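You operate a simulated robot arm through the tools that you are given. There is no shell and no other tool. Be economical: measure what you need, move in short steps, check, and stop when the job is done.

You are at the controls of a simulated robot arm. One attempt, no reset.

Task
Move the red sensor plug to input 4 and the yellow one into the freed input.
Fine: the grey strip off first and on again after; the main switch stays as it is.
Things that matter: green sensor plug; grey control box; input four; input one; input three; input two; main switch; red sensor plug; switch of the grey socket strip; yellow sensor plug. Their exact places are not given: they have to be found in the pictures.

It is judged by the outcome, as a careful person would: the job done as asked, and still so three seconds after it is handed in. It fails if anything else is knocked over, pushed out of place, dropped, spilled or broken.

Robot
A 7-joint arm with a two-finger parallel gripper on a trunk, on a base that drives. Base frame: it is fixed to the floor where the robot stands at the start and does not move with it; the origin is under the middle of the robot, x ahead of it, y to its left, z up. Units: m, degrees, N and s.
Its first joint turns from -115.0 to 115.0 degrees. Places, roughly: green sensor plug, red sensor plug, yellow sensor  [0.75, 1.25, 0.75]; grey control box [0.8, 1.2, 0.8]; input four [0.7, 1.2, 0.8]; input one [0.7, 1.4, 0.8]; input three [0.7, 1.2, 0.8]; input two [0.7, 1.3, 0.8]; main switch [0.6, 1.4, 0.8]; switch of the grey socket strip [0.5, 0.2, 0.8]. Payload 3.91 kg.
The TCP is the grasp point between the finger pads, 0.03 m short of the fingertips. In the tool frame z runs along the fingers and y along their closing line. The gripper opens to 0.11 m. The fingers are 0.02 m wide and 0.01 m thick; the gripper's body (0.048 by 0.112 m) begins 0.055 m behind the TCP.
Orientation is that of the tool frame in the base frame, as a unit quaternion [w, x, y, z]. With the fingers straight down and closing along the base's y, the tool's x points along the base's -x, its y along +y and its z along -z.

Tools
- The arm moves only by the tool play_rows. Its argument "plan" is a list of rows, each a list of 7 numbers: the shift along the base's x, y, z in m, then the turn, a rotation vector about the base's x, y, z in degrees, then the closure, from 0 (fully open) to 1 (shut). In form: [[dx, dy, dz, rx, ry, rz, fingers], ...]. A call has 1 to 20 rows; each row shifts and turns the commanded pose from where the row before left it. Each row takes 0.2 s and may step no farther than 0.05 m and 8.6 degrees from the row before; otherwise, or with a gripper value out of range, the whole call is refused. Where a pose cannot be reached the arm comes as near as it can. A force on the tool above 90 N (or 10 N above the force at the start of the call, whichever is more), or a blocked arm, ends the call early, and 0.2 s more pass. Each finger travels about 0.153 m/s and halts on what it meets, pressing with about 25 N; the grip force reading is that of the motor and also rises with nothing between the fingers. The clock runs only during rows and for 0.2 s after the last one: add rows that do not move to give the fingers time. The reply holds the time, the measured pose of the TCP, the force on the tool along the base axes, the opening and the grip force, in the units named above and with some noise, with the torque about the TCP (base axes, N m) and any sound that the robot's microphone picked up, and new pictures: "views" is both (left out), scene, wrist or none.
- Cameras (640 x 400 px; columns grow to the right, rows downward): "scene" is now at [0.2255, 0.1813, 1.2837]; the picture's right is [-0.28, -0.96, 0.00], its down [-0.58, 0.17, -0.80] and it looks along [0.77, -0.22, -0.60] (base axes); focal length 242 px, centre (320, 200). "wrist" rides on the gripper at [0.072, 0.017, -0.103] in the tool frame; the picture's right is [-0.23, 0.97, 0.00], its down [-0.76, -0.18, -0.62] and it looks along [-0.61, -0.14, 0.78] (tool axes); focal length 222 px, centre (320, 200).
- slide_trunk(by): slides the trunk up (or, below 0, down) by that many m; the arm and the scene camera ride with it, the base frame stays. It gives what a move gives, with no picture.
- base_move(legs): drives the robot by 1 to 6 legs, each [ahead, left, turn to the left] in m, m and degrees, along the robot's own axes; the way and the turn of a leg run together, so that a leg with both is an arc; at most 1.5 m and 180 degrees a leg. The arm and the cameras ride along, it lands a little off, and it stops where it bumps. It gives what a move gives, and a new picture of the scene camera.
- turn_head(pan, tilt): turns the head with the scene camera to pan (to the left, within 80 degrees either way) and tilt (down, from -29 to 69), counted from straight ahead of the robot. It gives what a move gives, and a new picture of the scene camera.
- measure_at(camera, pixels): for up to 12 pixels [column, row] of the newest picture of that camera ("zoom" is the newest enlarged one), the place [x, y, z] in the base frame of the surface seen there, good to about 0.003 m. No time passes.
- close_up(camera, box): a new picture of the part [left, top, right, bottom] of that camera's present view, enlarged. No time passes.
- close_job(): hands the job in; it is judged then, once.

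Work in short steps. Measure before you move; look again where a grasp or a placing could have gone wrong, and mend it. You have 80 turns and 260 pictures in all, those below and enlarged ones among them. Open the gripper and draw the arm clear of the work before you hand the job in, unless the task says otherwise; then end with one line.

The tools are called after "Call:" as a command line: name --pt "numbers of a row" for each row, then --argument value for the rest, lists and objects as JSON in quotes. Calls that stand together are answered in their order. play_rows: Moves the arm, as the interface text tells. Its arguments: {"type":"object","properties":{"plan":{"type":"array"},"views":{"type":"string","enum":["both","scene","wrist","none"]}},"required":["plan"]} The other tools are called the same way: slide_trunk (by) slides the trunk up or down; base_move (legs) drives the base; turn_head (pan, tilt) turns the head that bears the scene camera; measure_at (camera, pixels) gives the place of the surface under pixels of a picture; close_up (camera, box) takes an enlarged picture of a part of a camera's view; close_job () hands the job in.

At the start:

```text
time: 0.0
eef_pos: [0.5269, 0.062, 1.1412]
tool_rot: [0.0, -0.001, 1.0, -0.001]
wrist_force: [0.2, -0.2, 0.1]
torque: [0.03, 0.0, 0.01]
grip_width: 0.11
gripper_force: 0.1
trunk travel left (down, up): [-0.625, 0.365]
robot x, y, heading: [-0.0036, 0.0038, 0.2]
head pan, tilt: [-16.1, 37.2]
```

scene: 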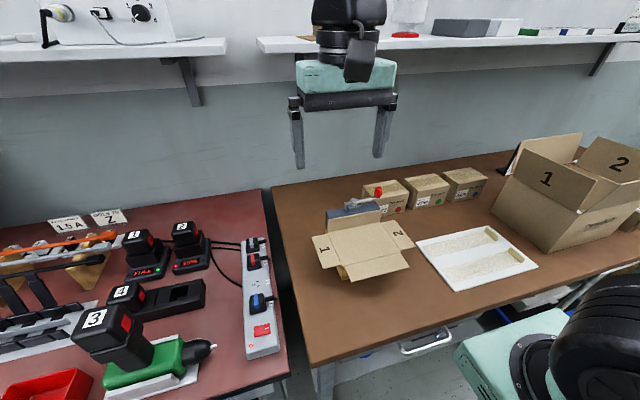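
wrist: 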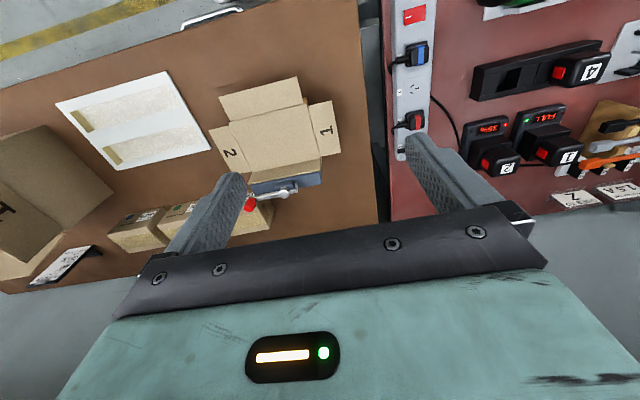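

The strip with a red switch is at around (262,331) in the scene. I turn the head left to find the control box.

Call:
turn_head --pan 50 --tilt 30

Call:
close_up --camera "wrist" --box '[340, 0, 500, 100]'

```text
time: 1.4
eef_pos: [0.5266, 0.0626, 1.141]
tool_rot: [0.0, 0.0, 1.0, 0.0]
wrist_force: [0.1, -0.4, -0.1]
torque: [0.02, 0.02, -0.01]
grip_width: 0.1098
gripper_force: 0.1
trunk travel left (down, up): [-0.625, 0.365]
robot x, y, heading: [-0.0022, -0.0007, 0.1]
head pan, tilt: [50.0, 30.0]
```

scene: 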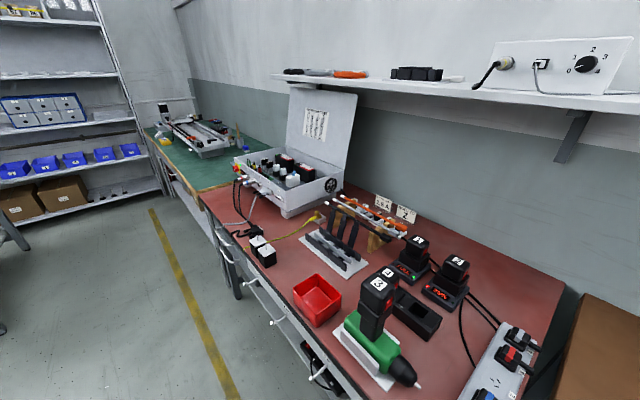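

```text
4.00 times, centred on (420, 50) of wrist
```

zoom: 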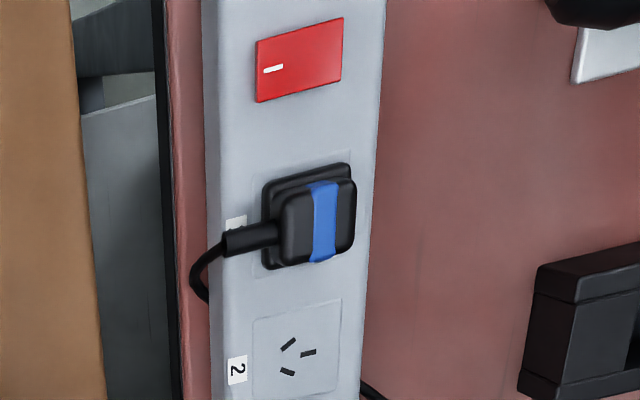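

The control box with lid open is at (290,170). I take close-ups of it and of the strip.

Call:
close_up --camera "scene" --box '[190, 120, 380, 240]'

Call:
measure_at --camera "zoom" --pixels '[[165, 195], [185, 230], [215, 265], [165, 150], [330, 310], [480, 250], [500, 230]]'

Call:
measure_at --camera "wrist" --pixels '[[415, 8], [415, 14], [415, 20], [407, 15], [423, 12], [400, 30], [430, 30], [397, 100], [431, 100]]'

```text
3.33 times, centred on (285, 180) of scene
```

zoom: 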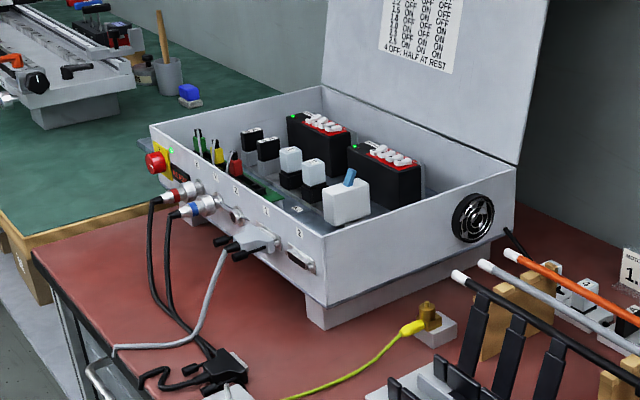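

```text
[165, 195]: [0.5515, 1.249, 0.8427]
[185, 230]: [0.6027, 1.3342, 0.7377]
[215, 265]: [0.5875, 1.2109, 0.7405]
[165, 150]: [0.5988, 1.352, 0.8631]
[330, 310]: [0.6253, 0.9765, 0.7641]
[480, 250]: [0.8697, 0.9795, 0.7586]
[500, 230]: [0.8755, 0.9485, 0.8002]
```

```text
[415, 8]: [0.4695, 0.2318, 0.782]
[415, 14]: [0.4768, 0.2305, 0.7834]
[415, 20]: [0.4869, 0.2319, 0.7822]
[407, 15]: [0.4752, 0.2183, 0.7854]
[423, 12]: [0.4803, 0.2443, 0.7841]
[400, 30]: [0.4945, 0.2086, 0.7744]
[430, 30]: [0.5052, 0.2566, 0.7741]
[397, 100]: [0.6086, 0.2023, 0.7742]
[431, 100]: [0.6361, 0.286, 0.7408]
```

The box inputs and plugs need a closer look later; first the strip. I bring the closed gripper above the red rocker (~[0.477,0.231,0.783]) to see which way it is tipped.

Call:
play_rows --pt "-0.01 0.035 -0.03 0 0 0 1" --pt "-0.01 0.035 -0.03 0 0 0 1" --pt "-0.01 0.035 -0.03 0 0 0 1" --pt "-0.01 0.035 -0.03 0 0 0 1" --pt "-0.01 0.028 -0.03 0 0 0 1" --pt "0 0 -0.03 0 0 0 1" --pt "0 0 0 0 0 0 1"

Call:
turn_head --pan 10 --tilt 60

```text
time: 3.0
eef_pos: [0.4792, 0.2319, 0.9608]
tool_rot: [-0.001, 0.0, 1.0, 0.0]
wrist_force: [-0.1, 0.2, -0.1]
torque: [-0.01, -0.01, -0.03]
grip_width: 0.0001
gripper_force: 25.5
trunk travel left (down, up): [-0.625, 0.365]
robot x, y, heading: [-0.0052, 0.0012, -0.0]
head pan, tilt: [50.0, 30.0]
```

scene: 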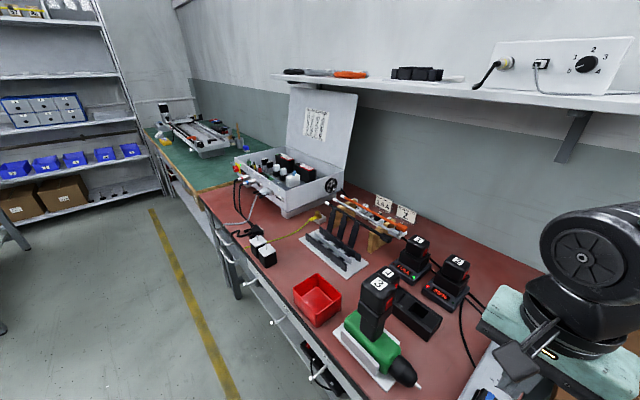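
wrist: 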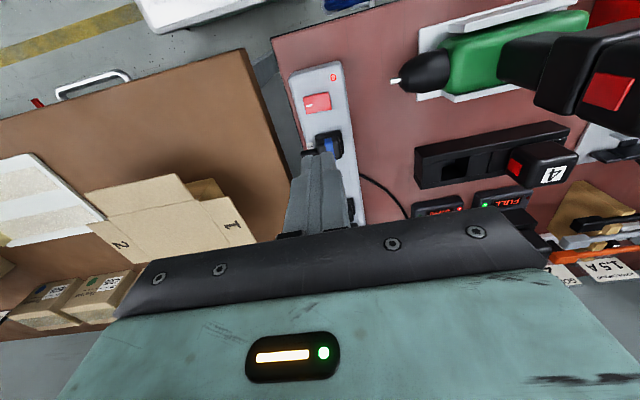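

```text
time: 4.0
eef_pos: [0.4785, 0.2329, 0.9601]
tool_rot: [0.0, 0.0, 1.0, 0.0]
wrist_force: [0.4, 0.2, 0.0]
torque: [-0.01, 0.0, 0.02]
grip_width: 0.0001
gripper_force: 25.2
trunk travel left (down, up): [-0.625, 0.365]
robot x, y, heading: [-0.0035, 0.0039, -0.2]
head pan, tilt: [10.0, 60.0]
```

scene: 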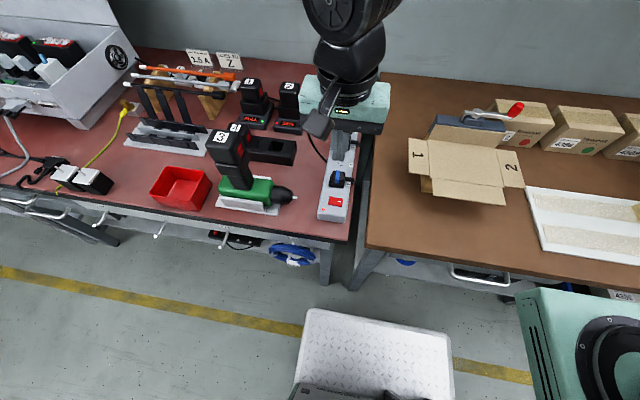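

I zoom on the rocker in both pictures.

Call:
close_up --camera "wrist" --box '[280, 60, 376, 120]'

Call:
close_up --camera "scene" --box '[304, 170, 368, 230]'

Call:
measure_at --camera "wrist" --pixels '[[305, 96], [308, 110], [328, 94], [331, 108], [317, 102], [334, 77], [311, 102], [325, 101], [317, 97], [318, 107], [295, 80], [345, 100]]'

```text
6.67 times, centred on (328, 90) of wrist
```

zoom: 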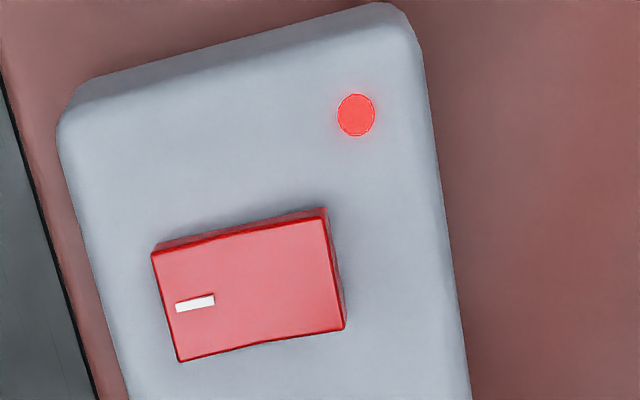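

```text
6.67 times, centred on (336, 200) of scene
```

zoom: 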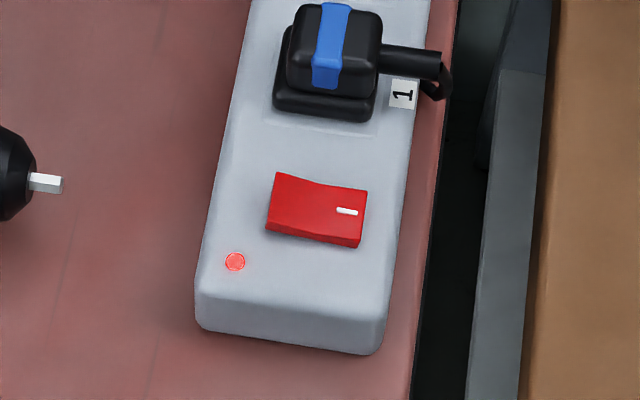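

```text
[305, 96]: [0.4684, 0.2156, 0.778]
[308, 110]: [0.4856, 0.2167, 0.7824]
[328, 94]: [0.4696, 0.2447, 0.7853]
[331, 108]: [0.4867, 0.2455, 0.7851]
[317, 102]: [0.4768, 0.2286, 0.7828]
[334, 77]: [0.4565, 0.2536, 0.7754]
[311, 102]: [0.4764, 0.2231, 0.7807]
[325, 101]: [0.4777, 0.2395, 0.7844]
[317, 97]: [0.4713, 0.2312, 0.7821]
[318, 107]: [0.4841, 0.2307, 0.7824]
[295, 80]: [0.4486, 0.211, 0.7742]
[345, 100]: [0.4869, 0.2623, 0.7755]
```

The strip is on (lamp lit, -y end with the "–" mark pressed). I check how tall the drill is near the press spot before going down on the +y end.

Call:
measure_at --camera "scene" --pixels '[[290, 195], [275, 190], [235, 130], [245, 150], [338, 180], [288, 90]]'

Call:
play_rows --pt "-0.001 0.006 -0.04 0 0 0 1" --pt "0 0.005 -0.04 0 0 0 1" --pt "0 0 -0.04 0 0 0 1" --pt "0 0 0 0 0 0 1"

```text
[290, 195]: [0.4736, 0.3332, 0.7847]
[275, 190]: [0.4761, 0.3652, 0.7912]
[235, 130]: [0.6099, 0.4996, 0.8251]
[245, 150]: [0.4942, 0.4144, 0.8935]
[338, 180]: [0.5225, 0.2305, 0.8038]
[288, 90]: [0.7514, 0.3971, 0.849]
```

```text
time: 5.0
eef_pos: [0.4786, 0.2444, 0.8438]
tool_rot: [0.0, 0.0, 1.0, 0.0]
wrist_force: [0.7, 0.5, 0.0]
torque: [0.0, -0.02, 0.03]
grip_width: 0.0002
gripper_force: 24.7
trunk travel left (down, up): [-0.625, 0.365]
robot x, y, heading: [0.0011, -0.0012, 0.1]
head pan, tilt: [10.0, 60.0]
```

scene: 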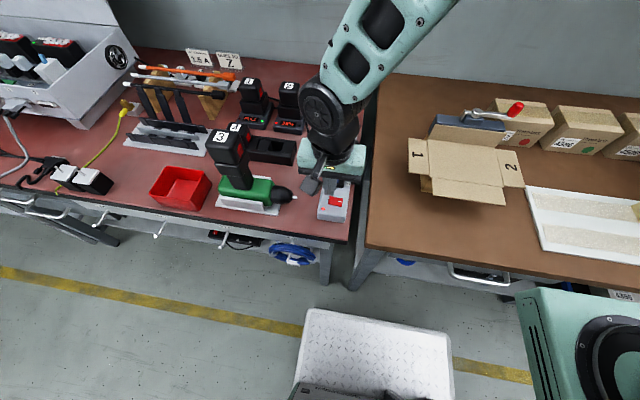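
wrist: 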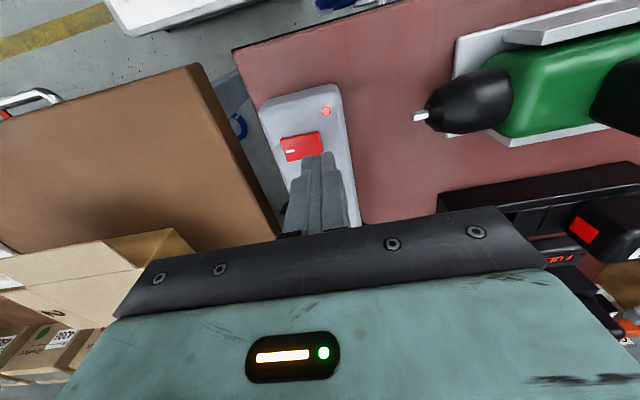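

The tip is at z≈0.814 above the raised +y end. I press down in small steps.

Call:
play_rows --pt "0 0 -0.02 0 0 0 1" --pt "0 0 -0.006 0 0 0 1" --pt "0 0 -0.004 0 0 0 1" --pt "0 0 -0.003 0 0 0 1" --pt "0 0 -0.003 0 0 0 1" --views "wrist"

Call:
close_up --camera "wrist" --box '[230, 60, 390, 160]'

```text
time: 6.3
eef_pos: [0.4767, 0.2435, 0.8138]
tool_rot: [0.003, 0.0, 1.0, 0.004]
wrist_force: [-13.1, -13.0, 55.7]
torque: [-0.9, 0.43, -0.1]
grip_width: 0.0
gripper_force: 25.2
trunk travel left (down, up): [-0.625, 0.365]
robot x, y, heading: [-0.0054, -0.0006, -0.1]
head pan, tilt: [10.0, 60.0]
stopped in row 5: the force on the tool passed its limit (the readings are from after the stop); the commanded pose is now the measured one
```

wrist: 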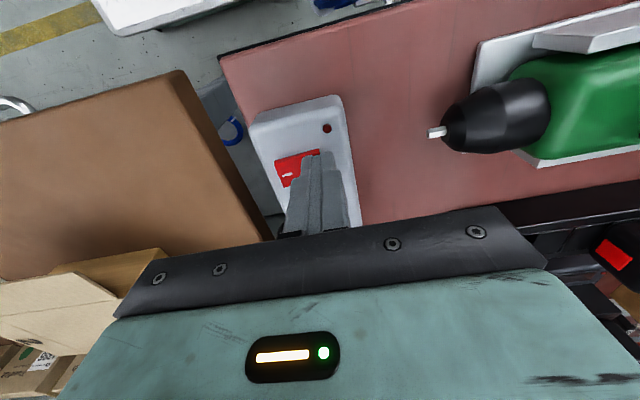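

```text
4.00 times, centred on (310, 110) of wrist
```

zoom: 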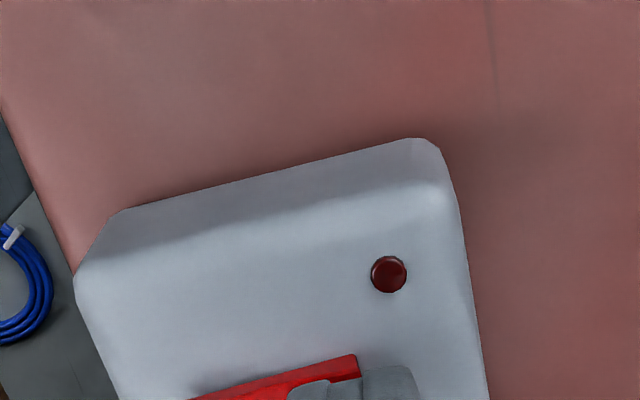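

The lamp is now dark: the strip is off. I raise the arm straight up and retract it toward the robot before driving.

Call:
play_rows --pt "0 0 0.02 0 0 0 1" --pt "0 0 0.04 0 0 0 1" --pt "0 0 0.05 0 0 0 1" --pt "0 0 0.05 0 0 0 1" --pt "0 0 0.05 0 0 0 1" --pt "0 -0.04 0.05 0 0 0 1" --pt "0 -0.04 0.03 0 0 0 1" --pt "0 -0.04 0.0 0 0 0 1" --pt "0 0 0 0 0 0 1" --views "wrist"

Call:
close_up --camera "scene" --box '[304, 170, 368, 230]'

Call:
turn_head --pan 78 --tilt 40

```text
refused: row 6 steps farther than a row can; nothing moved
```

```text
6.67 times, centred on (336, 200) of scene
```

zoom: 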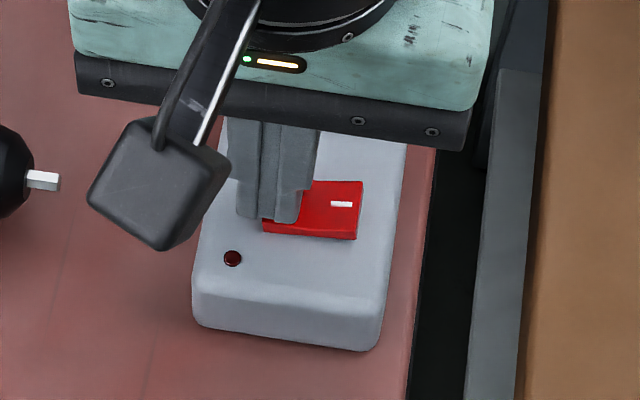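

```text
time: 7.7
eef_pos: [0.4769, 0.2457, 0.813]
tool_rot: [0.005, 0.0, 1.0, 0.006]
wrist_force: [-15.2, -13.1, 72.5]
torque: [-1.03, 0.61, -0.14]
grip_width: 0.0
gripper_force: 25.3
trunk travel left (down, up): [-0.625, 0.365]
robot x, y, heading: [0.0026, 0.0036, -0.4]
head pan, tilt: [78.0, 40.0]
```

scene: 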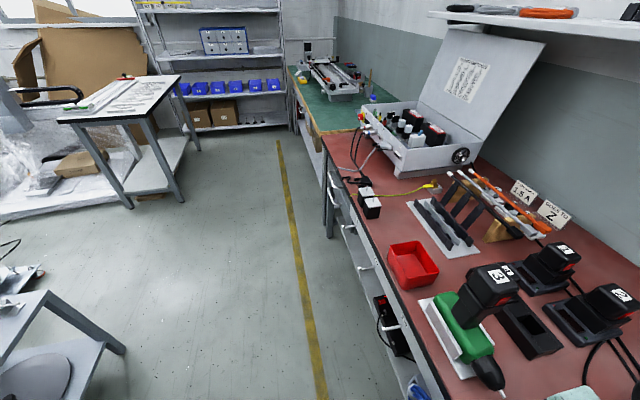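

The row was too long; I raise with smaller steps.

Call:
play_rows --pt "0 0 0.02 0 0 0 1" --pt "0 0 0.04 0 0 0 1" --pt "0 0 0.045 0 0 0 1" --pt "0 0 0.045 0 0 0 1" --pt "0 0 0.045 0 0 0 1" --pt "0 0 0.045 0 0 0 1" --pt "0 0 0.045 0 0 0 1" --pt "0 -0.04 0.0 0 0 0 1" --pt "0 -0.04 0.0 0 0 0 1" --pt "0 -0.04 0.0 0 0 0 1" --pt "0 -0.04 0.0 0 0 0 1" --pt "0 0 0 0 0 0 1" --views "wrist"

Call:
close_up --camera "scene" --box '[320, 90, 480, 190]'

Call:
measure_at --camera "scene" --pixels '[[370, 220], [385, 320], [330, 180], [306, 135], [125, 205], [160, 75], [440, 370]]'

```text
time: 10.3
eef_pos: [0.4772, 0.0853, 1.0919]
tool_rot: [0.002, 0.0, 1.0, 0.003]
wrist_force: [-0.1, 0.4, 0.0]
torque: [-0.04, 0.04, 0.0]
grip_width: 0.0
gripper_force: 25.1
trunk travel left (down, up): [-0.625, 0.365]
robot x, y, heading: [0.0008, -0.0015, 0.0]
head pan, tilt: [78.0, 40.0]
```

wrist: 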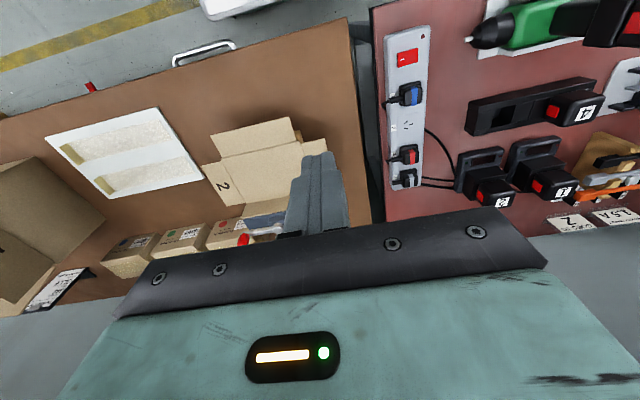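

```text
4.00 times, centred on (400, 140) of scene
```

zoom: 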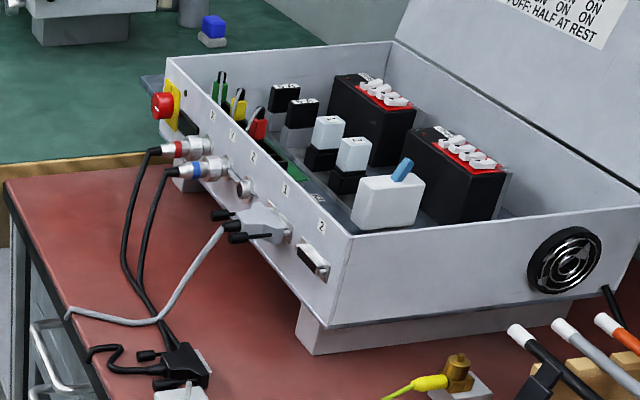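

```text
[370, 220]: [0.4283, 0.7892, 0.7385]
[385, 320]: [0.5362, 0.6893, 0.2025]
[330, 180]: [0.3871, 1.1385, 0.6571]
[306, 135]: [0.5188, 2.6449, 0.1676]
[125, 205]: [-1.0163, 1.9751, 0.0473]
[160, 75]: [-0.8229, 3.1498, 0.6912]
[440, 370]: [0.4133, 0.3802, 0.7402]
```

The box lies around y≈1.25 and the path along the table edge (x≈0.41) is clear on the floor. I drive left 1.25 m, arm high.

Call:
base_move --legs '[[0, 1.25, 0]]'

Call:
turn_head --pan 5 --tilt 50

```text
time: 16.5
eef_pos: [0.4762, 1.3195, 1.0915]
tool_rot: [0.002, -0.001, 1.0, 0.003]
wrist_force: [-0.6, 1.1, -0.1]
torque: [-0.02, 0.01, 0.0]
grip_width: 0.0
gripper_force: 24.9
trunk travel left (down, up): [-0.625, 0.365]
robot x, y, heading: [-0.002, 1.2318, -0.1]
head pan, tilt: [78.0, 40.0]
```

scene: 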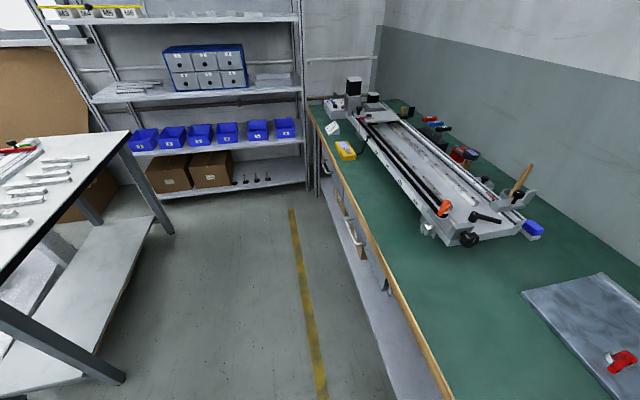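

```text
time: 18.0
eef_pos: [0.4754, 1.3168, 1.0922]
tool_rot: [0.002, 0.0, 1.0, 0.004]
wrist_force: [0.0, 0.7, 0.2]
torque: [-0.01, -0.01, 0.0]
grip_width: 0.0001
gripper_force: 25.1
trunk travel left (down, up): [-0.625, 0.365]
robot x, y, heading: [-0.0001, 1.2346, -0.0]
head pan, tilt: [5.0, 50.0]
```

scene: 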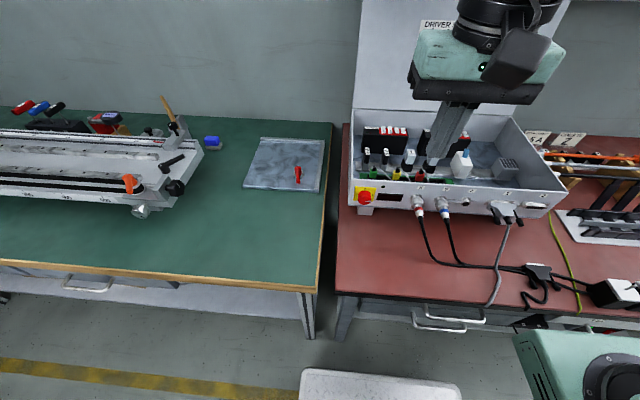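

The box is in view. I zoom on its inside.

Call:
close_up --camera "scene" --box '[345, 115, 505, 215]'

Call:
close_up --camera "scene" --box '[376, 150, 472, 210]'

```text
4.00 times, centred on (425, 165) of scene
```

zoom: 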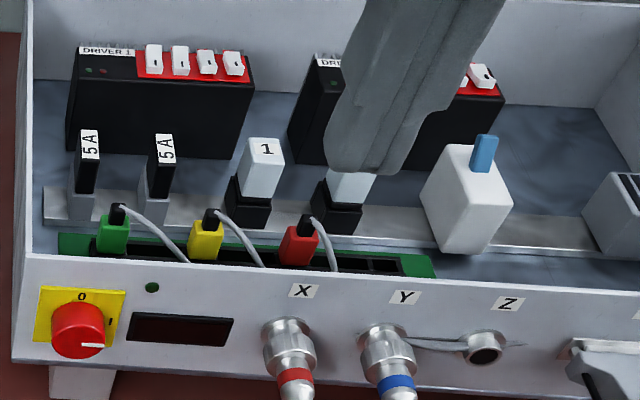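

```text
6.67 times, centred on (424, 180) of scene
```

zoom: 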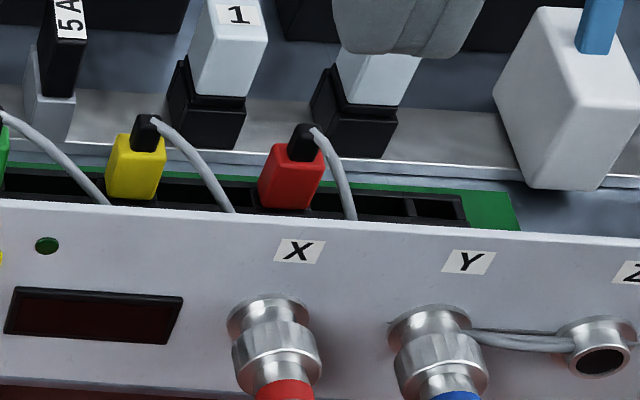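

Order left to right: green, yellow, red, free slots on the right. I measure places, and raise the arm out of the scene view to get a top view by the wrist camera.

Call:
measure_at --camera "zoom" --pixels '[[135, 165], [290, 170], [145, 130], [302, 140], [290, 200], [435, 205], [385, 205], [330, 200], [470, 235], [500, 130], [600, 20], [300, 220]]'

Call:
play_rows --pt "0.04 -0.01 0 0 0 0 1" --pt "0.04 -0.02 0 0 0 0 1" --pt "0.03 -0.02 -0.0 0 0 0 1" --pt "0 0 0 0 0 0 1"

```text
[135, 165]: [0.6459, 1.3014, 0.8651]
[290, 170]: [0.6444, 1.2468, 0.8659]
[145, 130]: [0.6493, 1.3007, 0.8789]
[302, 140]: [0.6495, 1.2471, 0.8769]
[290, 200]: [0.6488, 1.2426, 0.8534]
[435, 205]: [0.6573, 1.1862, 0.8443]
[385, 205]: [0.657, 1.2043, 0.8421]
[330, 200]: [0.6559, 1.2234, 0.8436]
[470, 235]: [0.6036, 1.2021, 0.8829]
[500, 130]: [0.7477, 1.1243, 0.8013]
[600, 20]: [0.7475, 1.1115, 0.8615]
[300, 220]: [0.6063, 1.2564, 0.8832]
```

```text
time: 19.0
eef_pos: [0.5867, 1.2707, 1.0933]
tool_rot: [0.002, -0.001, 1.0, 0.004]
wrist_force: [-0.5, -0.1, -0.2]
torque: [-0.02, 0.02, 0.01]
grip_width: 0.0
gripper_force: 25.2
trunk travel left (down, up): [-0.625, 0.365]
robot x, y, heading: [-0.0007, 1.2307, 0.2]
head pan, tilt: [5.0, 50.0]
```

scene: 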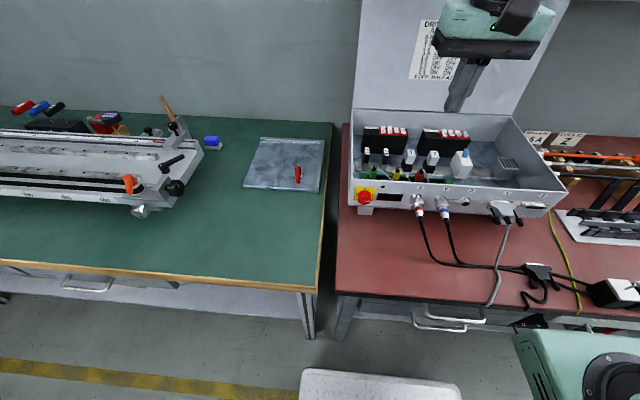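
wrist: 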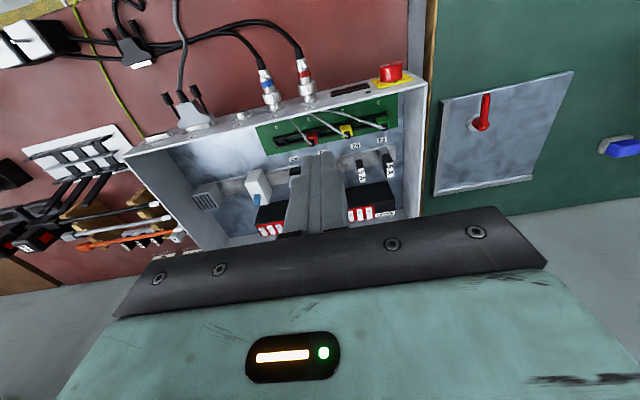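

The wrist camera sees the green terminal board at (330,120). I zoom on it.

Call:
close_up --camera "wrist" --box '[248, 80, 408, 180]'

Call:
close_up --camera "wrist" --box '[264, 95, 360, 155]'

```text
4.00 times, centred on (328, 130) of wrist
```

zoom: 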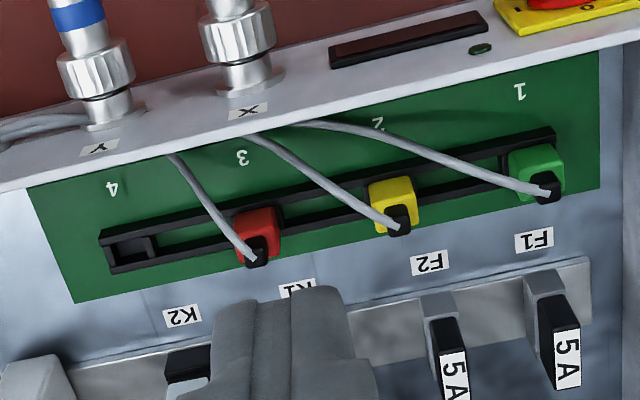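

```text
6.67 times, centred on (312, 125) of wrist
```

zoom: 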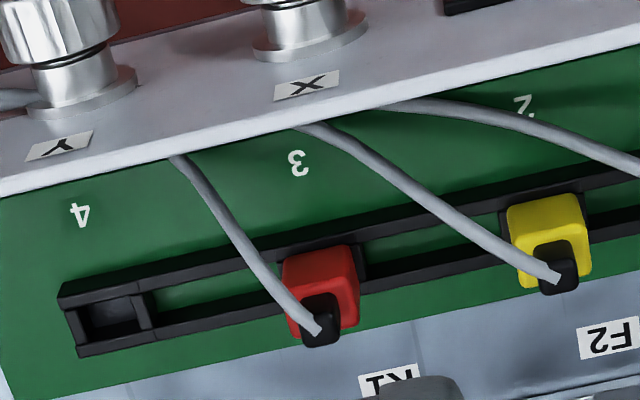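

Labels confirm: green 1, yellow 2, red 3, input 4 free on the left in this picture. I measure plugs and slots from the zoom.

Call:
measure_at --camera "zoom" --pixels '[[285, 265], [348, 250], [318, 265], [354, 320], [318, 325], [548, 230], [585, 215], [515, 225], [112, 318], [85, 325], [142, 313], [110, 345]]'

Call:
measure_at --camera "zoom" --pixels '[[68, 310], [140, 285], [80, 350], [155, 335], [104, 290], [350, 140], [230, 300], [560, 275], [552, 200], [250, 200], [400, 200], [320, 245]]'

```text
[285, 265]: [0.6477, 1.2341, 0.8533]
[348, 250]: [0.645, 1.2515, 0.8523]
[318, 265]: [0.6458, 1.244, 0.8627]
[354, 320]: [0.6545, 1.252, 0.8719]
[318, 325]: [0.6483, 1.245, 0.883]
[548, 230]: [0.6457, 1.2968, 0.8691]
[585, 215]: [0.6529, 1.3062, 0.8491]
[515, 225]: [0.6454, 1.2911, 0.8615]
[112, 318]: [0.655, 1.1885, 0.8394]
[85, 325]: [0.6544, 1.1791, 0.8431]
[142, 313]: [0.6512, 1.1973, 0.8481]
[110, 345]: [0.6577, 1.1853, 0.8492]
```

```text
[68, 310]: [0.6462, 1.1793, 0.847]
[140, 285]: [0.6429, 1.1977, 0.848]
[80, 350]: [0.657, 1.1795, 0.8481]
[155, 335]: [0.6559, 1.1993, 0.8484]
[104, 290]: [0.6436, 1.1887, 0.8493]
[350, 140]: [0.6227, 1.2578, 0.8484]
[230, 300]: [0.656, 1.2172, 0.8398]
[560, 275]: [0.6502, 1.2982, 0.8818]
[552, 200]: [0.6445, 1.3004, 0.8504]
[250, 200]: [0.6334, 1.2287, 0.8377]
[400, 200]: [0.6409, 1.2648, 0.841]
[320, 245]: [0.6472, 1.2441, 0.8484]
```

I check the yaw of the box by measuring its long front edge and the rail at far-apart points.

Call:
close_up --camera "wrist" --box '[112, 60, 432, 260]'

Call:
measure_at --camera "zoom" --pixels '[[50, 186], [100, 174], [300, 116], [400, 88], [500, 66], [580, 48], [550, 105], [310, 165], [420, 140], [340, 150], [300, 180], [540, 130]]'

```text
2.00 times, centred on (272, 160) of wrist
```

zoom: 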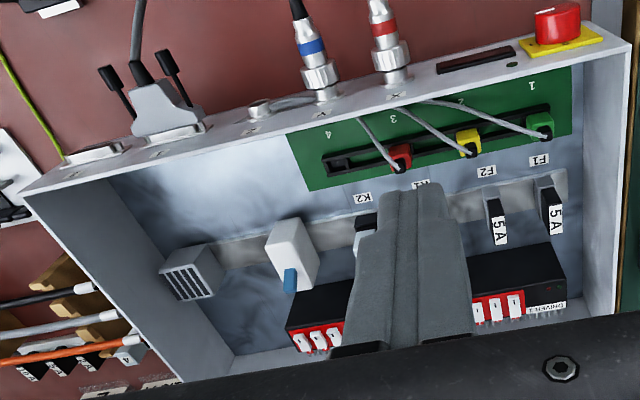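

```text
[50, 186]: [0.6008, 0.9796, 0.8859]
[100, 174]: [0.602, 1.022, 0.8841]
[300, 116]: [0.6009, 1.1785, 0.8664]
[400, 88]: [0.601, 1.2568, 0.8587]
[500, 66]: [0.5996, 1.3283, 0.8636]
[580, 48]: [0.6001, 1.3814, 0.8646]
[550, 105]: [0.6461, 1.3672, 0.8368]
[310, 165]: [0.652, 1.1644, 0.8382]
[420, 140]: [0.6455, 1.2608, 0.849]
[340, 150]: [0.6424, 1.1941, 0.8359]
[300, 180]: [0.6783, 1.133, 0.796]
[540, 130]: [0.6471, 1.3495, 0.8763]
```

Box is square to the base axes (front face x≈0.601). I move over red (0.649,1.2445) with the fingers open to ~0.044.

Call:
play_rows --pt "0.03 -0.013 -0.02 0 0 0 0.6" --pt "0.0323 -0.0132 -0.02 0 0 0 0.6" --pt "0 0 -0.04 0 0 0 0.6" --pt "0 0 -0.04 0 0 0 0.6" --pt "0 0 -0.023 0 0 0 0.6" --pt "0 0 0 0 0 0 0.6"

Call:
close_up --camera "wrist" --box '[230, 100, 422, 220]'

Call:
close_up --camera "scene" --box '[376, 140, 472, 200]'

```text
time: 20.4
eef_pos: [0.6483, 1.2403, 0.9503]
tool_rot: [0.002, -0.001, 1.0, 0.002]
wrist_force: [-0.7, -0.3, -0.2]
torque: [-0.01, 0.01, -0.02]
grip_width: 0.0442
gripper_force: 0.1
trunk travel left (down, up): [-0.625, 0.365]
robot x, y, heading: [0.0037, 1.2301, -0.1]
head pan, tilt: [5.0, 50.0]
```

scene: 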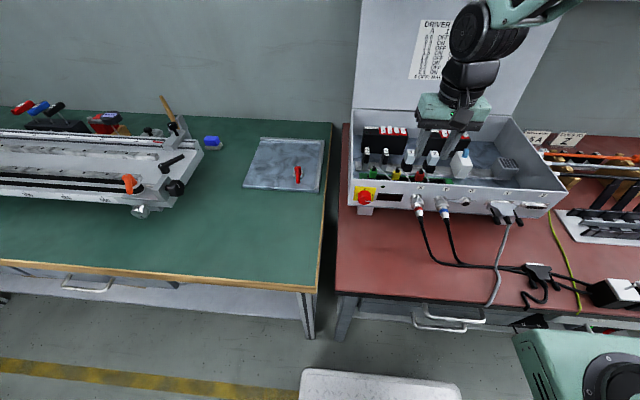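
wrist: 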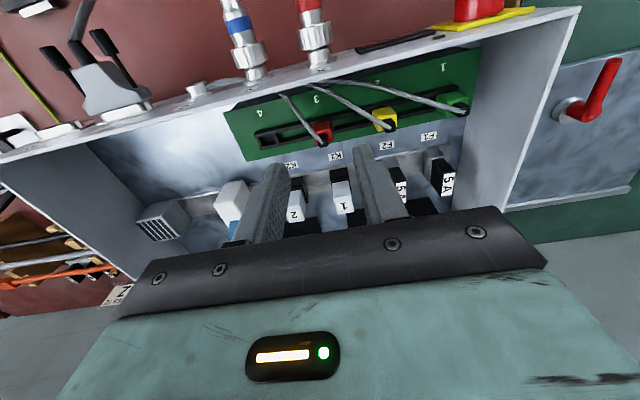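

```text
3.33 times, centred on (326, 160) of wrist
```

zoom: 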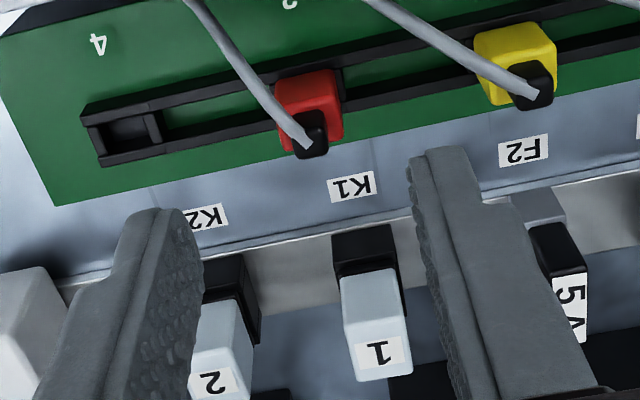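

```text
6.67 times, centred on (424, 170) of scene
```

zoom: 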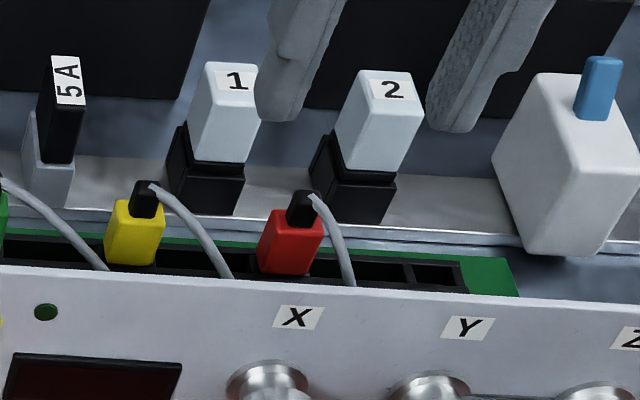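

I re-measure the red plug's edges from this closer view, before descending.

Call:
close_up --camera "wrist" --box '[244, 90, 404, 190]'

Call:
measure_at --camera "zoom" --pixels '[[290, 150], [340, 145], [312, 145], [310, 130], [320, 195], [535, 115], [570, 100], [530, 75], [560, 145], [100, 185], [60, 190], [125, 170]]'

```text
4.00 times, centred on (324, 140) of wrist
```

zoom: 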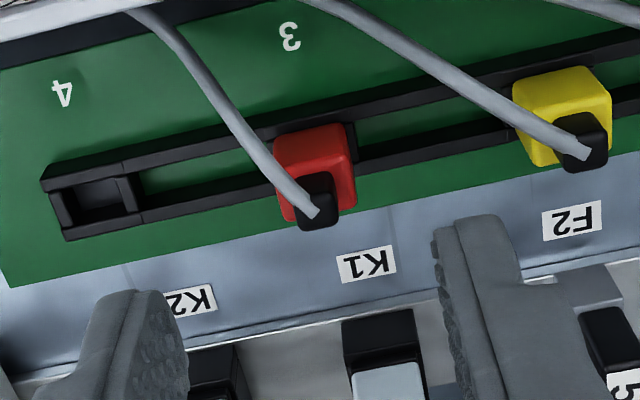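

```text
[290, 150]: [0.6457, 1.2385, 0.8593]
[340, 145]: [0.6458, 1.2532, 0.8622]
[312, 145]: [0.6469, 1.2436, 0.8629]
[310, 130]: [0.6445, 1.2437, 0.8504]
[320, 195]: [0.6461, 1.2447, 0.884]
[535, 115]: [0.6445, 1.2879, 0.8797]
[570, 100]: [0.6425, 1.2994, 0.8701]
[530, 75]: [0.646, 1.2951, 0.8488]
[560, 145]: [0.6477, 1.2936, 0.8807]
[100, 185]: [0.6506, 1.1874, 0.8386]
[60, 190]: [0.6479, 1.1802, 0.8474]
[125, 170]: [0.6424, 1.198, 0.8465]
```

Red centre is y≈1.2444, input 4 centre ≈1.1885. I lower the fingers around red to TCP z≈0.882 (tips ≈0.852).

Call:
play_rows --pt "0.0005 0.004 -0.02 0 0 0 0.6" --pt "0 0 -0.02 0 0 0 0.6" --pt "0 0 -0.015 0 0 0 0.6" --pt "0 0 -0.012 0 0 0 0.6" --pt "0 0 0 0 0 0 0.6"

Call:
close_up --camera "wrist" --box '[230, 100, 422, 220]'

Call:
close_up --camera "scene" --box '[376, 140, 472, 200]'

```text
time: 21.6
eef_pos: [0.6501, 1.243, 0.8813]
tool_rot: [0.003, -0.001, 1.0, 0.003]
wrist_force: [-0.1, 0.1, -0.3]
torque: [-0.03, 0.02, 0.05]
grip_width: 0.0439
gripper_force: 0.1
trunk travel left (down, up): [-0.625, 0.365]
robot x, y, heading: [-0.0014, 1.233, 0.0]
head pan, tilt: [5.0, 50.0]
```

scene: 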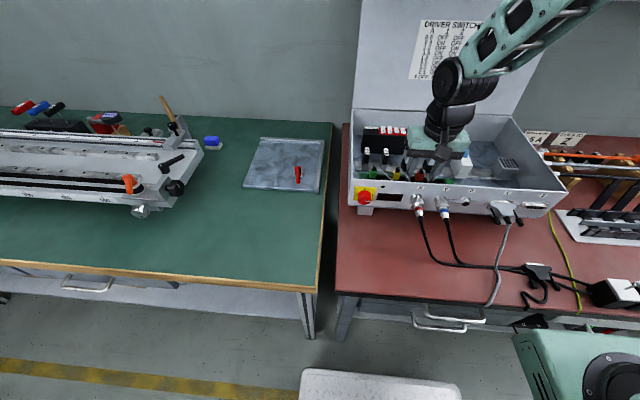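
wrist: 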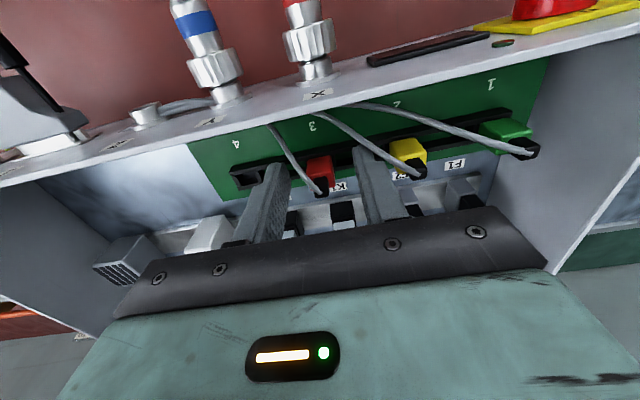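

```text
3.33 times, centred on (326, 160) of wrist
```

zoom: 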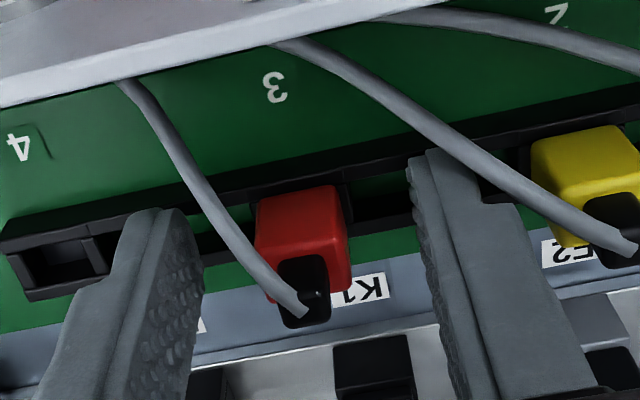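

```text
6.67 times, centred on (424, 170) of scene
```

zoom: 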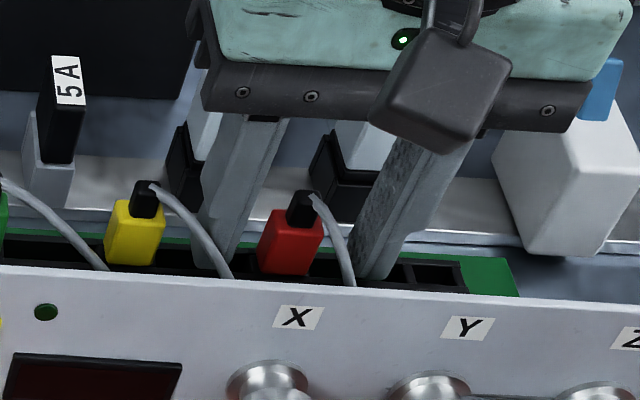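

The fingers straddle red with clear rail tops. I close and hold, then check the width.

Call:
play_rows --pt "0 0.0012 0 0 0 0 0.8" --pt "0 0 0 0 0 0 0.9" --pt "0 0 0 0 0 0 1" --pt "0 0 0 0 0 0 1" --views "wrist"

Call:
close_up --camera "wrist" --box '[230, 100, 422, 220]'

```text
time: 22.6
eef_pos: [0.6504, 1.2446, 0.8821]
tool_rot: [0.002, -0.001, 1.0, 0.003]
wrist_force: [-0.9, -1.1, 0.0]
torque: [-0.04, -0.01, 0.02]
grip_width: 0.0154
gripper_force: 25.2
trunk travel left (down, up): [-0.625, 0.365]
robot x, y, heading: [-0.0024, 1.2335, 0.3]
head pan, tilt: [5.0, 50.0]
```

wrist: 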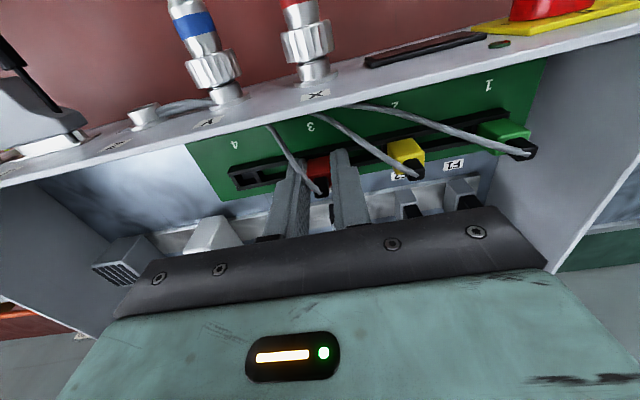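

```text
3.33 times, centred on (326, 160) of wrist
```

zoom: 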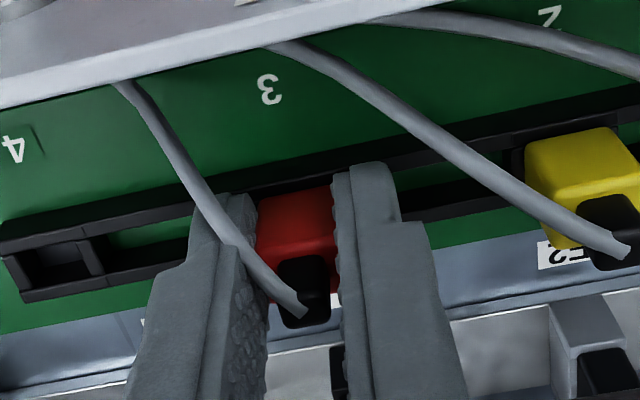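

Gripped at 15.4 mm width. I pull straight up in small steps, ~3 cm.

Call:
play_rows --pt "0 0 0.004 0 0 0 1" --pt "0 0 0.004 0 0 0 1" --pt "0 0 0.004 0 0 0 1" --pt "0 0 0.006 0 0 0 1" --pt "0 0 0.006 0 0 0 1" --pt "0 0 0.006 0 0 0 1" --pt "0 0 0 0 0 0 1" --views "wrist"

Call:
close_up --camera "wrist" --box '[230, 100, 422, 220]'

Call:
close_up --camera "scene" --box '[376, 140, 472, 200]'

```text
time: 24.2
eef_pos: [0.6484, 1.2471, 0.9128]
tool_rot: [0.002, -0.001, 1.0, 0.003]
wrist_force: [0.9, -0.5, -0.1]
torque: [0.04, -0.02, -0.01]
grip_width: 0.0156
gripper_force: 25.4
trunk travel left (down, up): [-0.625, 0.365]
robot x, y, heading: [-0.0038, 1.2302, 0.1]
head pan, tilt: [5.0, 50.0]
```

wrist: 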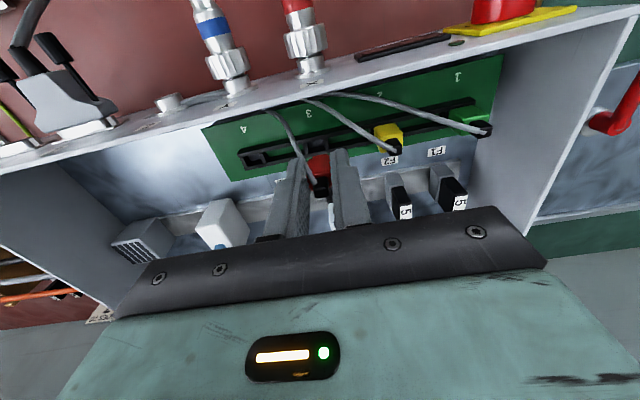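

```text
3.33 times, centred on (326, 160) of wrist
```

zoom: 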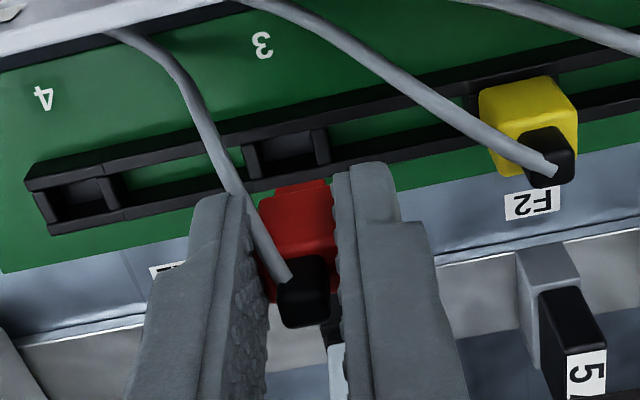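

```text
6.67 times, centred on (424, 170) of scene
```

zoom: 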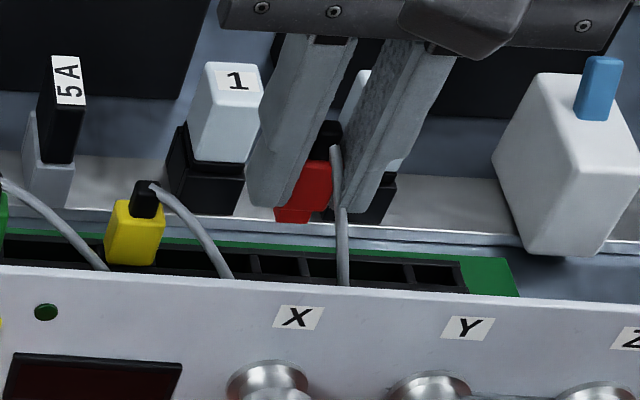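

Red is out and slot 3 is visible. I measure both slots' edges to get the exact pitch.

Call:
close_up --camera "wrist" --box '[230, 130, 326, 190]'

Call:
measure_at --camera "zoom" --pixels '[[35, 170], [70, 180], [110, 165], [145, 155], [345, 95], [390, 90], [440, 80], [480, 70], [100, 195], [420, 110], [95, 135], [410, 55]]'

```text
6.67 times, centred on (278, 160) of wrist
```

zoom: 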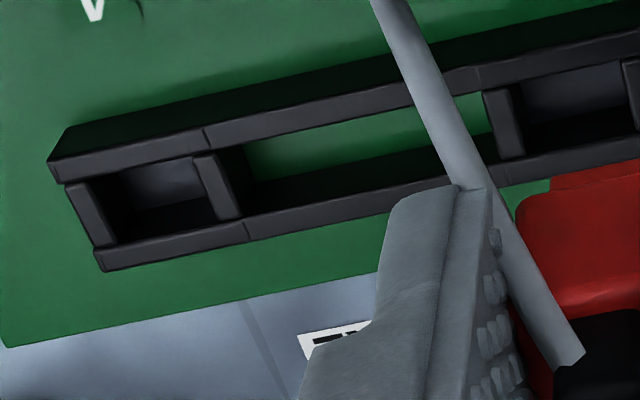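

```text
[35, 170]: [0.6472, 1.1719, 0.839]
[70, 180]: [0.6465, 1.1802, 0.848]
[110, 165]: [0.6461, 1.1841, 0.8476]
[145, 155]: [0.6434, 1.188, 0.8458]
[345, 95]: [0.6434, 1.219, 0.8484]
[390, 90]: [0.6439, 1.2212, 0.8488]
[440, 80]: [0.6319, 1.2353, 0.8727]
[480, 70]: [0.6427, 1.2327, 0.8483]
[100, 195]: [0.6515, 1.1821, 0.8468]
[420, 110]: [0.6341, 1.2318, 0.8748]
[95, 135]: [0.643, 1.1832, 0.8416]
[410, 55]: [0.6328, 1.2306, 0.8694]
```

I measure the four slot dividers directly.

Call:
measure_at --camera "zoom" --pixels '[[92, 215], [217, 187], [503, 125], [634, 92], [75, 212], [108, 212], [200, 187], [234, 187], [489, 125], [518, 125], [625, 80], [156, 230]]'

Call:
measure_at --camera "zoom" --pixels '[[140, 142], [150, 160], [155, 225], [165, 255], [300, 100], [330, 205], [575, 55], [580, 155]]'

```text
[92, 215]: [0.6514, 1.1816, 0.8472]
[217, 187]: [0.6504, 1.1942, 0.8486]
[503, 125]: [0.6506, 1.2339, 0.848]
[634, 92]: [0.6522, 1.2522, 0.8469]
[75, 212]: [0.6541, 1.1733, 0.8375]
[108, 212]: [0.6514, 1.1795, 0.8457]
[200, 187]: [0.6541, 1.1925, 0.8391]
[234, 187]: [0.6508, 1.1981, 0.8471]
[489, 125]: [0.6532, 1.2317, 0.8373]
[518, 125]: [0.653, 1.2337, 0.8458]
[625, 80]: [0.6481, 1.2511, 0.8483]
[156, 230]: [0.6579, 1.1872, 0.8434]
```

```text
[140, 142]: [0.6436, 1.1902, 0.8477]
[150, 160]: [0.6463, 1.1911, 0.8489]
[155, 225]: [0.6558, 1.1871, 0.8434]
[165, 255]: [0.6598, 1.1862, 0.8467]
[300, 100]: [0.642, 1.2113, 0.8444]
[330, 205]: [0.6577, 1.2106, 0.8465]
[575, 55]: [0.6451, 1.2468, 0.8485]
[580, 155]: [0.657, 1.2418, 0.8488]
```

Pitch is ≈0.055 m along -y. I shift the plug over input 4 at this height and look.

Call:
play_rows --pt "0 -0.02 0 0 0 0 1" --pt "0 -0.02 0 0 0 0 1" --pt "0 -0.015 0 0 0 0 1" --pt "0 0 0 0 0 0 1" --pt "0 0 -0.012 0 0 0 1" --pt "0 0 0 0 0 0 1" --views "wrist"

Call:
close_up --camera "wrist" --box '[270, 120, 366, 180]'

Call:
close_up --camera "scene" --box '[400, 140, 496, 200]'

```text
time: 25.6
eef_pos: [0.6479, 1.1923, 0.9003]
tool_rot: [0.003, -0.001, 1.0, 0.003]
wrist_force: [0.5, -0.8, -0.4]
torque: [0.01, 0.01, -0.01]
grip_width: 0.0153
gripper_force: 24.7
trunk travel left (down, up): [-0.625, 0.365]
robot x, y, heading: [0.0009, 1.2334, 0.2]
head pan, tilt: [5.0, 50.0]
```

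wrist: 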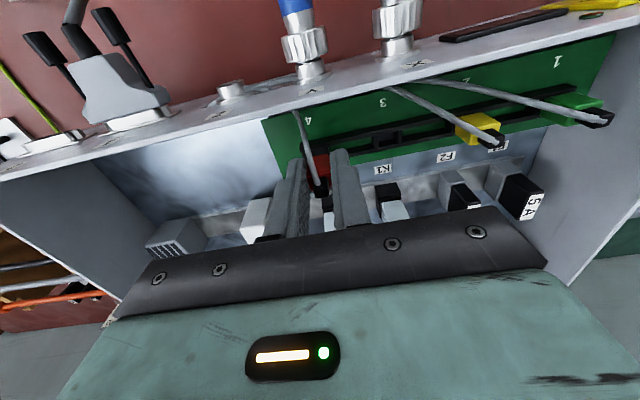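

```text
6.67 times, centred on (318, 150) of wrist
```

zoom: 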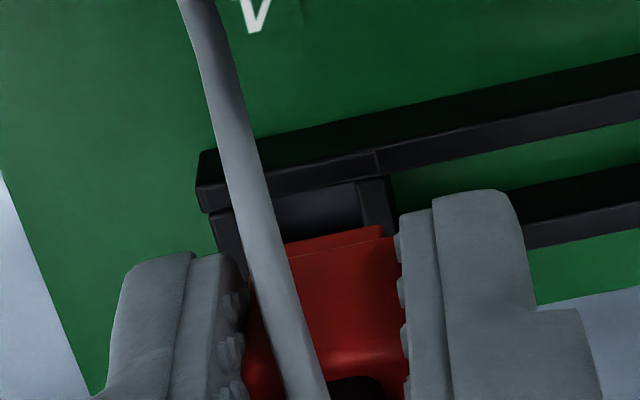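

```text
6.67 times, centred on (448, 170) of scene
```

zoom: 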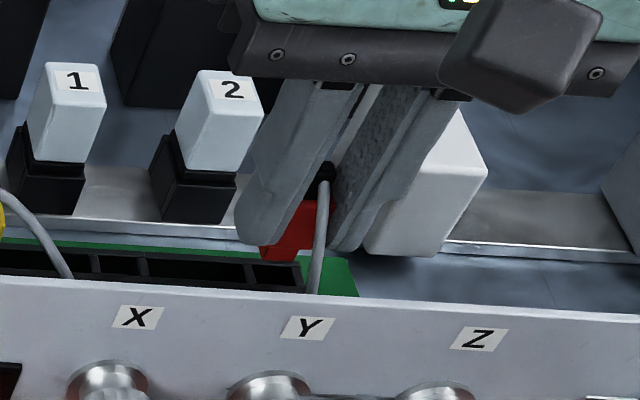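

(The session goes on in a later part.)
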